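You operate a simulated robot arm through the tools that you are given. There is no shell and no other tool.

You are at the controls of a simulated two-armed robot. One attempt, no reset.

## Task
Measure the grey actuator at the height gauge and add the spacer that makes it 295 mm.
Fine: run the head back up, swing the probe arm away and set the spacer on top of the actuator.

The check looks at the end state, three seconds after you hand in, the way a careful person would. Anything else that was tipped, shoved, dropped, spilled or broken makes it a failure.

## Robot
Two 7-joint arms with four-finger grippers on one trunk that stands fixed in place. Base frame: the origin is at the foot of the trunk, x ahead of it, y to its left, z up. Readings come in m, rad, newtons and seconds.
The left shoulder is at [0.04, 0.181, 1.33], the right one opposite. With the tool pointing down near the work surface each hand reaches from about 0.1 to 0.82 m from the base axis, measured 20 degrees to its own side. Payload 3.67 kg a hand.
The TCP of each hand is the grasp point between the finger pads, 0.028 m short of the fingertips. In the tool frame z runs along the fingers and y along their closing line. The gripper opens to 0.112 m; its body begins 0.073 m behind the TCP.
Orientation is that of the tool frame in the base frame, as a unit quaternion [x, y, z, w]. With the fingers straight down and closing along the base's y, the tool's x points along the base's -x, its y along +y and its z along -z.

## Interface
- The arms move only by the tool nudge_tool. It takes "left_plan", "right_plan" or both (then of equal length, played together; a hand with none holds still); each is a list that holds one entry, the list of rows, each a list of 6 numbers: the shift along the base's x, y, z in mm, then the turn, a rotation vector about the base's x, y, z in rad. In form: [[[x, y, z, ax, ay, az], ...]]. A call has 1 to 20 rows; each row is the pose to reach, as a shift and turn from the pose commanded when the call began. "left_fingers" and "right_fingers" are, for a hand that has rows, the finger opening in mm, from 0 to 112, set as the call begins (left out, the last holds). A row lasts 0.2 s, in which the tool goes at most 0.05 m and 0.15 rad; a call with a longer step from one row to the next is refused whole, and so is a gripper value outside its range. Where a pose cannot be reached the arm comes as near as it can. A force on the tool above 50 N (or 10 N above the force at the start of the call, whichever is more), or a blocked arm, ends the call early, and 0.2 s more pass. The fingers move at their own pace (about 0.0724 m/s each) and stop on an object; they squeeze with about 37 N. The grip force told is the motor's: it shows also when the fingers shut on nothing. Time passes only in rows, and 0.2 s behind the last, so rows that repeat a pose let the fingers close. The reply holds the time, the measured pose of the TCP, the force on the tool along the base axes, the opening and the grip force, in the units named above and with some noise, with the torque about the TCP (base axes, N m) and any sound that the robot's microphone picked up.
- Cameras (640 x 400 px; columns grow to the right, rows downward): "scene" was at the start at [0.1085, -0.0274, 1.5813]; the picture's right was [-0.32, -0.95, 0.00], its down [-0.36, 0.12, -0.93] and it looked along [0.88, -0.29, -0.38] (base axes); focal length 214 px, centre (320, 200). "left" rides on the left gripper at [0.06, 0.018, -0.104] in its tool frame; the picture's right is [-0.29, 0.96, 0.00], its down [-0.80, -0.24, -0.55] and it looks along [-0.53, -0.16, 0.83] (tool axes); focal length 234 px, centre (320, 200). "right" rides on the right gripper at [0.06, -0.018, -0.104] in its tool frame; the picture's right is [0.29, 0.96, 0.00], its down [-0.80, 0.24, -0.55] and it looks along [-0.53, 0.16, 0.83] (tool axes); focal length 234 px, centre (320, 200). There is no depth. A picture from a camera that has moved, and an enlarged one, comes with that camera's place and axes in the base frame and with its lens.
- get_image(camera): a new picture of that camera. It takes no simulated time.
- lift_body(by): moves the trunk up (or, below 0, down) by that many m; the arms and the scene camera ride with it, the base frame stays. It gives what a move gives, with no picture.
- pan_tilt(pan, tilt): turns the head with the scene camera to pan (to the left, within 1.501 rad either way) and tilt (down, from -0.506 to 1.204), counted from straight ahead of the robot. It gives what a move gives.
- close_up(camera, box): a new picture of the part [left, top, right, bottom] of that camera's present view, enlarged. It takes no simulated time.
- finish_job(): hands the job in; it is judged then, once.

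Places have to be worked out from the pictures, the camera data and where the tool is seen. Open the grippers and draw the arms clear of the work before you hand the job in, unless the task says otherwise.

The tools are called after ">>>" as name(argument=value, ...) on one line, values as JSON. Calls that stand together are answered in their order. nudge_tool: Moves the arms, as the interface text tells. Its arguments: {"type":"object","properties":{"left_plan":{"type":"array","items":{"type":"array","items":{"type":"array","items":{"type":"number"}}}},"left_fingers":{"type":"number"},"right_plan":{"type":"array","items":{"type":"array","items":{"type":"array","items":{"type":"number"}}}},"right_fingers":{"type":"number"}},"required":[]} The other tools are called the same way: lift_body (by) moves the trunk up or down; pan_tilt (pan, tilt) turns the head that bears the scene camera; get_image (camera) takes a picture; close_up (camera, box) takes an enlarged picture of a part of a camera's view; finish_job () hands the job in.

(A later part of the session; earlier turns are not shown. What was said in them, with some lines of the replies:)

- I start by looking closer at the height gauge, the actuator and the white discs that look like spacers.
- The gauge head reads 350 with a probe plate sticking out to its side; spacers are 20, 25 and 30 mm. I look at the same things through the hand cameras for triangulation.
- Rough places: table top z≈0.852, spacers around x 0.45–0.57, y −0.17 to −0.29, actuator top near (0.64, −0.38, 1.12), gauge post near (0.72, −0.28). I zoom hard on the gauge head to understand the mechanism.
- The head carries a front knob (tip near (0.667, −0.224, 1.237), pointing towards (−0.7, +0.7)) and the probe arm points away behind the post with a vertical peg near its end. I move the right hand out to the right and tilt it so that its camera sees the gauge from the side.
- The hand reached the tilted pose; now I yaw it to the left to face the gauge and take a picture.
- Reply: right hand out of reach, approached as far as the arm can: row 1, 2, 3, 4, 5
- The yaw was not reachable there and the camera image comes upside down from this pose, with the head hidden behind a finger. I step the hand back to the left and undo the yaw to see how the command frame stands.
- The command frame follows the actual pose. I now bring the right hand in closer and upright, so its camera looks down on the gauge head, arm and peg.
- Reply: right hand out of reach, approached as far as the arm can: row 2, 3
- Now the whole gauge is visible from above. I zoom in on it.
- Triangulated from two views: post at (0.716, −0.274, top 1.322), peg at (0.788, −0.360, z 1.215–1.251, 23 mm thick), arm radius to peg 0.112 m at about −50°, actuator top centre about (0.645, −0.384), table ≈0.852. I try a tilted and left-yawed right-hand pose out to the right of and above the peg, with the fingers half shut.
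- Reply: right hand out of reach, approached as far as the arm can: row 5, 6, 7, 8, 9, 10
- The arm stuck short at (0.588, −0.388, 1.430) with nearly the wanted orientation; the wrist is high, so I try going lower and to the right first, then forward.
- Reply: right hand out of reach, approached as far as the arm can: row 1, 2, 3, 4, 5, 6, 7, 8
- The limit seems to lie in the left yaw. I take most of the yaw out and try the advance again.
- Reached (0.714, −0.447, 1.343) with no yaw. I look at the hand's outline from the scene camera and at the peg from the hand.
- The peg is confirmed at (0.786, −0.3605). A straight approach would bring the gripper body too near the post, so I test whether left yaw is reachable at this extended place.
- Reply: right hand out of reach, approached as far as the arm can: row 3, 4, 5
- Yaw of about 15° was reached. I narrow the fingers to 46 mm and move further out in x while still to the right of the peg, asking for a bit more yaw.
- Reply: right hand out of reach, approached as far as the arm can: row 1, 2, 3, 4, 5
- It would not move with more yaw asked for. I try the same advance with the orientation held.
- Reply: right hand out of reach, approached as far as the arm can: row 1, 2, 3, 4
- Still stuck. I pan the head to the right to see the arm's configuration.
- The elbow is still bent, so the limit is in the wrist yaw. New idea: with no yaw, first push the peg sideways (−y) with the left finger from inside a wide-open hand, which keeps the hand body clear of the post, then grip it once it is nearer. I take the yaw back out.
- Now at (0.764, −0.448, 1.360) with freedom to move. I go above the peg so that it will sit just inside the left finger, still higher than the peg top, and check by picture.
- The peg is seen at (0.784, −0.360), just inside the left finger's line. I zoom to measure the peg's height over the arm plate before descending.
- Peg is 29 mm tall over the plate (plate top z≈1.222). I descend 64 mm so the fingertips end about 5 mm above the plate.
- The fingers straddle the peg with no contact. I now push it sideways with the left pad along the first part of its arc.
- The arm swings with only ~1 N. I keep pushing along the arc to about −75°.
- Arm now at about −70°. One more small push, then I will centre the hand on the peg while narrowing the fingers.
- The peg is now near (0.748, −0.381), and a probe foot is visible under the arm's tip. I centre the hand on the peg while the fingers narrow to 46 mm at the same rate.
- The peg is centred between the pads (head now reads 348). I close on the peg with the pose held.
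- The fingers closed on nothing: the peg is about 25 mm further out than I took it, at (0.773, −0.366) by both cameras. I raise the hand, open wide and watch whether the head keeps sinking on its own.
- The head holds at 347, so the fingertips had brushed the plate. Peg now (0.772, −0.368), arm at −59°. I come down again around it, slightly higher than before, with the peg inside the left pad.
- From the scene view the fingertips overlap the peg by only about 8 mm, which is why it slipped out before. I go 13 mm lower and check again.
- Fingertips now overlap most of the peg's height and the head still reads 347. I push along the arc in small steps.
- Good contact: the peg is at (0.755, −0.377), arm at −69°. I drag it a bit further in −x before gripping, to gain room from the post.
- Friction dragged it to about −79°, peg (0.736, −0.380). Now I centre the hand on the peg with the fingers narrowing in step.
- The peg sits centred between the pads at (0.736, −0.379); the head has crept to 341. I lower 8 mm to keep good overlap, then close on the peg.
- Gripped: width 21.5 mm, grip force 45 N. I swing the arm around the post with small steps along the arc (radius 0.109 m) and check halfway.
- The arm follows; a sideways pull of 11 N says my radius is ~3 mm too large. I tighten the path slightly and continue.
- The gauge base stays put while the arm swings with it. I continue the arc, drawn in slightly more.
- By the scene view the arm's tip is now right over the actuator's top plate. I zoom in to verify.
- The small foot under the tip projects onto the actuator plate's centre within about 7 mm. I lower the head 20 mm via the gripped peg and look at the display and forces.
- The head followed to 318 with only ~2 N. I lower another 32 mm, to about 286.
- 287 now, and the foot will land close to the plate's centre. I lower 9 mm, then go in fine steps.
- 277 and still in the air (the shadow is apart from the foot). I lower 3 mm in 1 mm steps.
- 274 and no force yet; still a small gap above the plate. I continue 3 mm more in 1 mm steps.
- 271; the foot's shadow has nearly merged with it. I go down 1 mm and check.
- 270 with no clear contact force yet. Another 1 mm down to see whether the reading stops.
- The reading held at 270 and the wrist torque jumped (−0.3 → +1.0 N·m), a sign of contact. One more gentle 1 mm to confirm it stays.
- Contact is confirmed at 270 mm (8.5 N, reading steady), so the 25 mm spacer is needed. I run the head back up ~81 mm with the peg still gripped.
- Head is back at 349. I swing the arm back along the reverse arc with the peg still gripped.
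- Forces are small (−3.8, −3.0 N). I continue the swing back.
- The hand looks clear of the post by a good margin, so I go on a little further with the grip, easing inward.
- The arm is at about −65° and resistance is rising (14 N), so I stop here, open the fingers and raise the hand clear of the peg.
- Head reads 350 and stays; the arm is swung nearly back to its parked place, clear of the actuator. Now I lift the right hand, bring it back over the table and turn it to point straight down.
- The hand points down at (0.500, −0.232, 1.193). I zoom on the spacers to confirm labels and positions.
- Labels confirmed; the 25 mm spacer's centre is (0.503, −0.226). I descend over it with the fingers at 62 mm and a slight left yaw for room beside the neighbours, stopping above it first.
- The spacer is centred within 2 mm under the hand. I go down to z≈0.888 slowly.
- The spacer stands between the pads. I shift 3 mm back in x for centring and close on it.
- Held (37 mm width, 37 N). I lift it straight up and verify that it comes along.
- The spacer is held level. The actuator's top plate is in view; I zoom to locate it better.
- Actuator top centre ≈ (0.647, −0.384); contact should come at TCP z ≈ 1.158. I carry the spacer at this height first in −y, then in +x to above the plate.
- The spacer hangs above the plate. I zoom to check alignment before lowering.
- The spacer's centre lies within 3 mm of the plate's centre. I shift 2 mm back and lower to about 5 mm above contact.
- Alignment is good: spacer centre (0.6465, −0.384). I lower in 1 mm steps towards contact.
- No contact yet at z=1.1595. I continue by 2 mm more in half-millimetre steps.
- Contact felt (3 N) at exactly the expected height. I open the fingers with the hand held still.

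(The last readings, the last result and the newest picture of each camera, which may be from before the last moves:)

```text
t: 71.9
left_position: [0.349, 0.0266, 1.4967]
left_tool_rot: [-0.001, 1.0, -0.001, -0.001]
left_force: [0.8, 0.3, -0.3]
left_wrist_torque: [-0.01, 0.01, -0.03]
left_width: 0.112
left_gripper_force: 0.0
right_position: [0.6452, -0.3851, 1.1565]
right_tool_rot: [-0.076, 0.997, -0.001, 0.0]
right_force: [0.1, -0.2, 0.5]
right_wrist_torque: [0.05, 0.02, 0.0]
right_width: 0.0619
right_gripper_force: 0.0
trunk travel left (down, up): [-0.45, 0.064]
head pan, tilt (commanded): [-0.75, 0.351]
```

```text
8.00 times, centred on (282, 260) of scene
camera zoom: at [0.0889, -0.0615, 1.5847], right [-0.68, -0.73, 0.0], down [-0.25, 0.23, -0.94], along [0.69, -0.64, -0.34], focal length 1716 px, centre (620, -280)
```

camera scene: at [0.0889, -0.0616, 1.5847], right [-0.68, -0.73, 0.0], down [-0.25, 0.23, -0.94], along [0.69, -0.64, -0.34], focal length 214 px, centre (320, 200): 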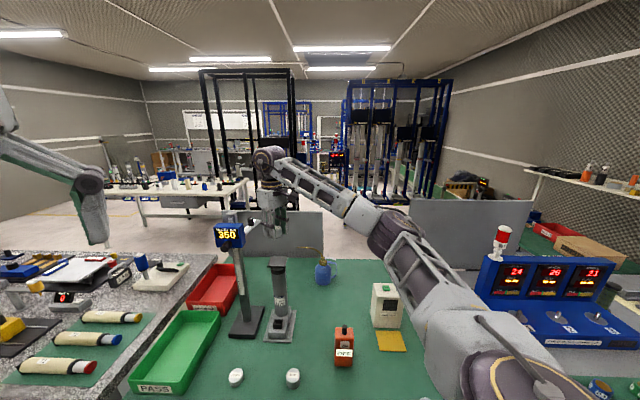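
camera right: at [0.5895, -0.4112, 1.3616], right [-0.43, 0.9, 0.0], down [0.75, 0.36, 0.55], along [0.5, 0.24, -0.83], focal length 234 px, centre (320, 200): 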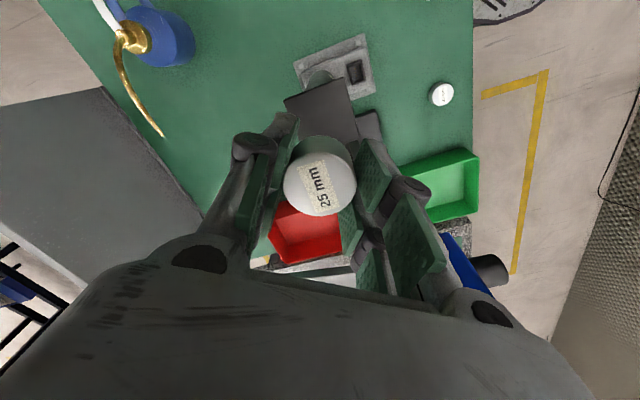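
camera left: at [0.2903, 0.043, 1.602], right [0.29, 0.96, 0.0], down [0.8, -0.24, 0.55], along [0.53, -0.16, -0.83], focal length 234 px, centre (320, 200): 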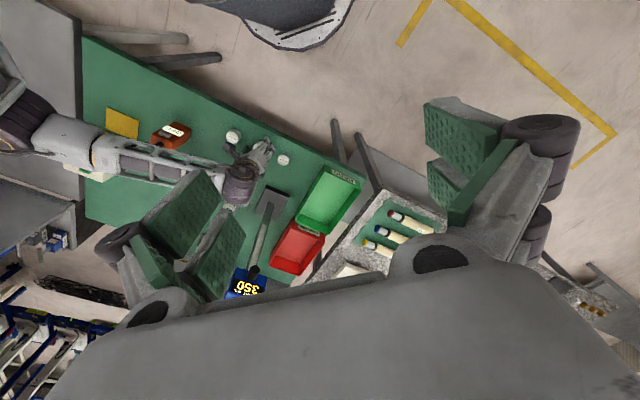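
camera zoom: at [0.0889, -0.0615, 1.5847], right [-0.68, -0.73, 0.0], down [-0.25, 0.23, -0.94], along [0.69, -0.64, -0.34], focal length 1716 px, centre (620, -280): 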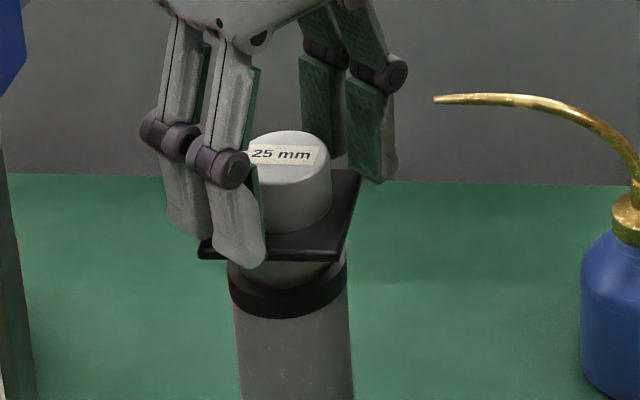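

The spacer stands on the plate, released on both sides. I raise the hand straight up, then draw it back.

>>> nudge_tool(right_plan=[[[0, 0, 3, 0, 0, 0], [0, 0, 8, 0, 0, 0], [0, 0, 16, 0, 0, 0], [0, 0, 28, 0, 0, 0], [0, 0, 45, 0, 0, 0], [0, 0, 65, 0, 0, 0], [0, 0, 90, 0, 0, 0], [0, 0, 120, 0, 0, 0], [0, 0, 150, 0, 0, 0], [0, 0, 180, 0, 0, 0]]])

>>> close_up(camera="scene", box=[200, 180, 340, 300])

>>> get_image(camera="right")

```text
t: 74.1
left_position: [0.3487, 0.0285, 1.498]
left_tool_rot: [-0.001, 1.0, -0.003, 0.0]
left_force: [1.1, -0.1, 0.3]
left_wrist_torque: [0.02, 0.01, -0.03]
left_width: 0.1121
left_gripper_force: 0.0
right_position: [0.643, -0.3825, 1.34]
right_tool_rot: [-0.076, 0.997, -0.001, 0.0]
right_force: [-0.6, 0.5, -0.8]
right_wrist_torque: [0.03, -0.01, -0.02]
right_width: 0.0623
right_gripper_force: 0.0
trunk travel left (down, up): [-0.45, 0.064]
head pan, tilt (commanded): [-0.75, 0.351]
```

```text
3.33 times, centred on (270, 240) of scene
camera zoom: at [0.0878, -0.0607, 1.5848], right [-0.68, -0.73, 0.0], down [-0.25, 0.23, -0.94], along [0.69, -0.64, -0.34], focal length 715 px, centre (487, 67)
```

zoom: 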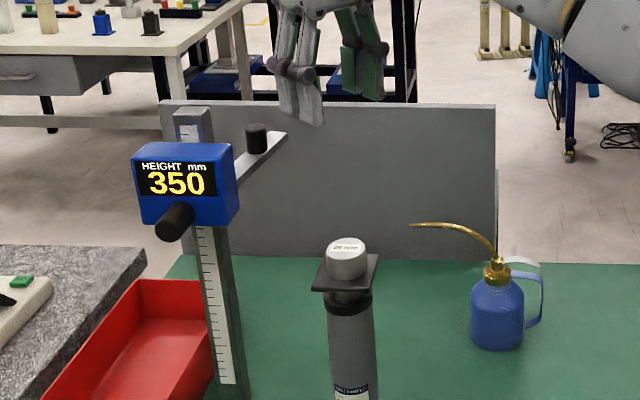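

```text
taken
camera right: at [0.5864, -0.4093, 1.4437], right [-0.43, 0.9, 0.0], down [0.75, 0.36, 0.55], along [0.5, 0.24, -0.83], focal length 234 px, centre (320, 200)
```

right: 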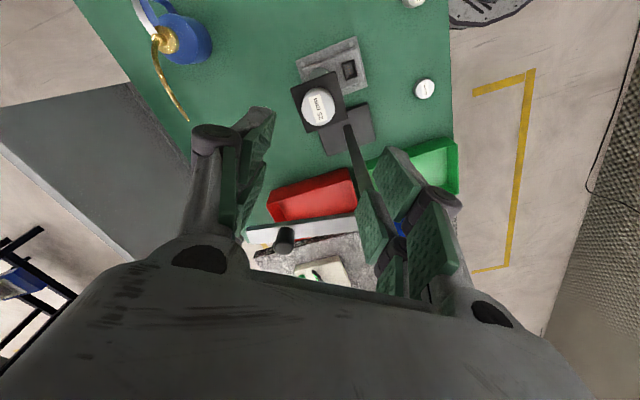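

The spacer is centred on the actuator, the head reads 350 and the probe arm is parked behind. I open the hand and withdraw it towards its starting place.

>>> nudge_tool(right_plan=[[[0, 0, 30, 0, 0, 0], [-10, 0, 65, 0, 0, 0], [-35, 0, 100, 0, 0, -0.03], [-70, 5, 130, 0, 0, -0.06], [-110, 10, 155, 0, 0, -0.09], [-150, 15, 175, 0, 0, -0.12], [-190, 20, 190, 0, 0, -0.15], [-230, 30, 200, 0, 0, -0.15], [-270, 40, 210, 0, 0, -0.15], [-310, 45, 215, 0, 0, -0.15], [-345, 48, 218, 0, 0, -0.15], [-370, 50, 218, 0, 0, -0.15]]], right_fingers=112)

>>> get_image(camera="scene")

>>> close_up(camera="scene", box=[200, 180, 340, 300])

>>> get_image(camera="right")

```text
t: 76.7
left_position: [0.3487, 0.0275, 1.4974]
left_tool_rot: [-0.001, 1.0, -0.001, -0.001]
left_force: [0.2, -0.8, -0.4]
left_wrist_torque: [0.02, -0.02, -0.04]
left_width: 0.1121
left_gripper_force: 0.1
right_position: [0.3203, -0.268, 1.5092]
right_tool_rot: [-0.002, 1.0, -0.001, 0.001]
right_force: [0.7, -0.1, 0.3]
right_wrist_torque: [0.01, 0.02, 0.0]
right_width: 0.112
right_gripper_force: 0.0
right hand out of reach, approached as far as the arm can: row 8, 9, 10, 11, 12
trunk travel left (down, up): [-0.45, 0.064]
head pan, tilt (commanded): [-0.75, 0.351]
```

```text
taken
camera scene: at [0.0884, -0.0614, 1.5847], right [-0.68, -0.73, 0.0], down [-0.25, 0.23, -0.94], along [0.69, -0.64, -0.34], focal length 214 px, centre (320, 200)
```

scene: 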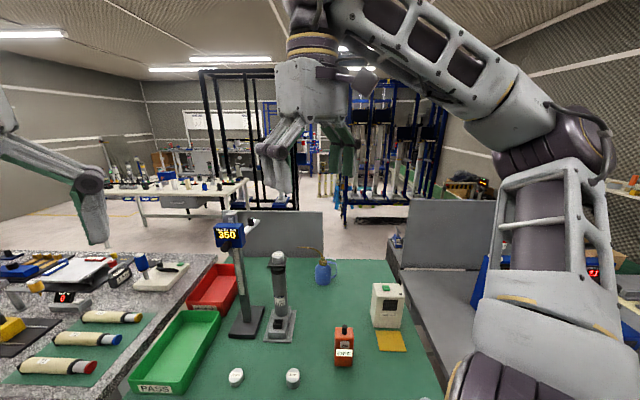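

```text
3.33 times, centred on (270, 240) of scene
camera zoom: at [0.0884, -0.0614, 1.5847], right [-0.68, -0.73, 0.0], down [-0.25, 0.23, -0.94], along [0.69, -0.64, -0.34], focal length 715 px, centre (487, 67)
```

zoom: 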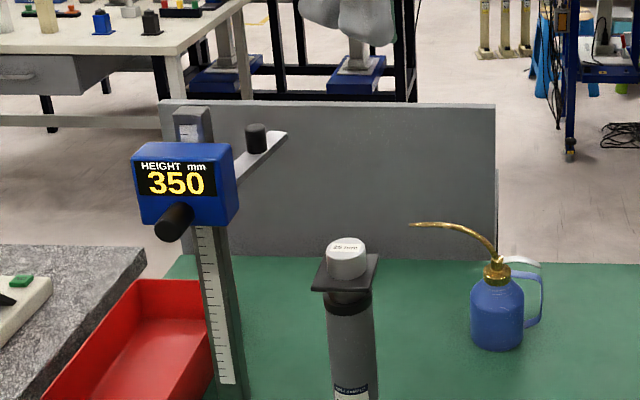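

```text
taken
camera right: at [0.2598, -0.2853, 1.6131], right [-0.29, 0.96, 0.0], down [0.8, 0.24, 0.55], along [0.53, 0.16, -0.83], focal length 234 px, centre (320, 200)
```

right: 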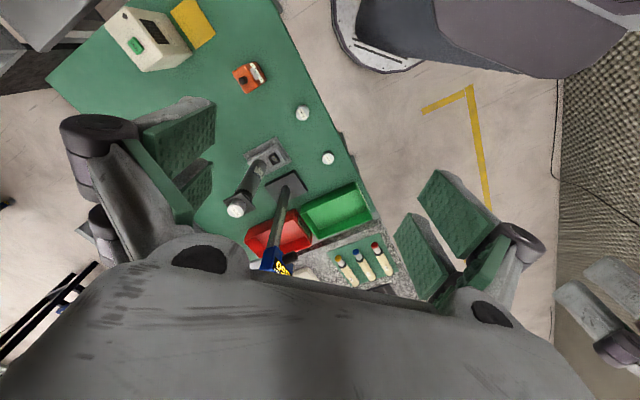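

The end state looks right: the 25 mm spacer sits centred on the actuator (270 + 25 = 295 mm), the head reads 350, the probe arm is swung away, the other spacers are untouched, and both hands are open and clear. I hand the job in.

>>> finish_job()

```text
The job is handed in.
```

The grey actuator measured 270 mm at the height gauge, so I set the 25 mm spacer on top of it, which makes 295 mm. I confirmed the reading by lowering the probe until it touched; the display held at 270 when I pressed slightly further.

- **Spacer:** it sits centred on the actuator's top plate, released cleanly, and stayed put after the hand withdrew.
- **Gauge:** the head is back up at 350 mm. The probe arm is swung away, roughly 60° from the measuring position. That is about 9° short of where it was parked at the start, because resistance rose and I stopped there.
- **Everything else:** I saw nothing tipped or shoved. The 20 mm and 30 mm spacers were not touched.
- **Arms:** both grippers are open and clear of the bench.

The job is handed in; no result has come back yet.
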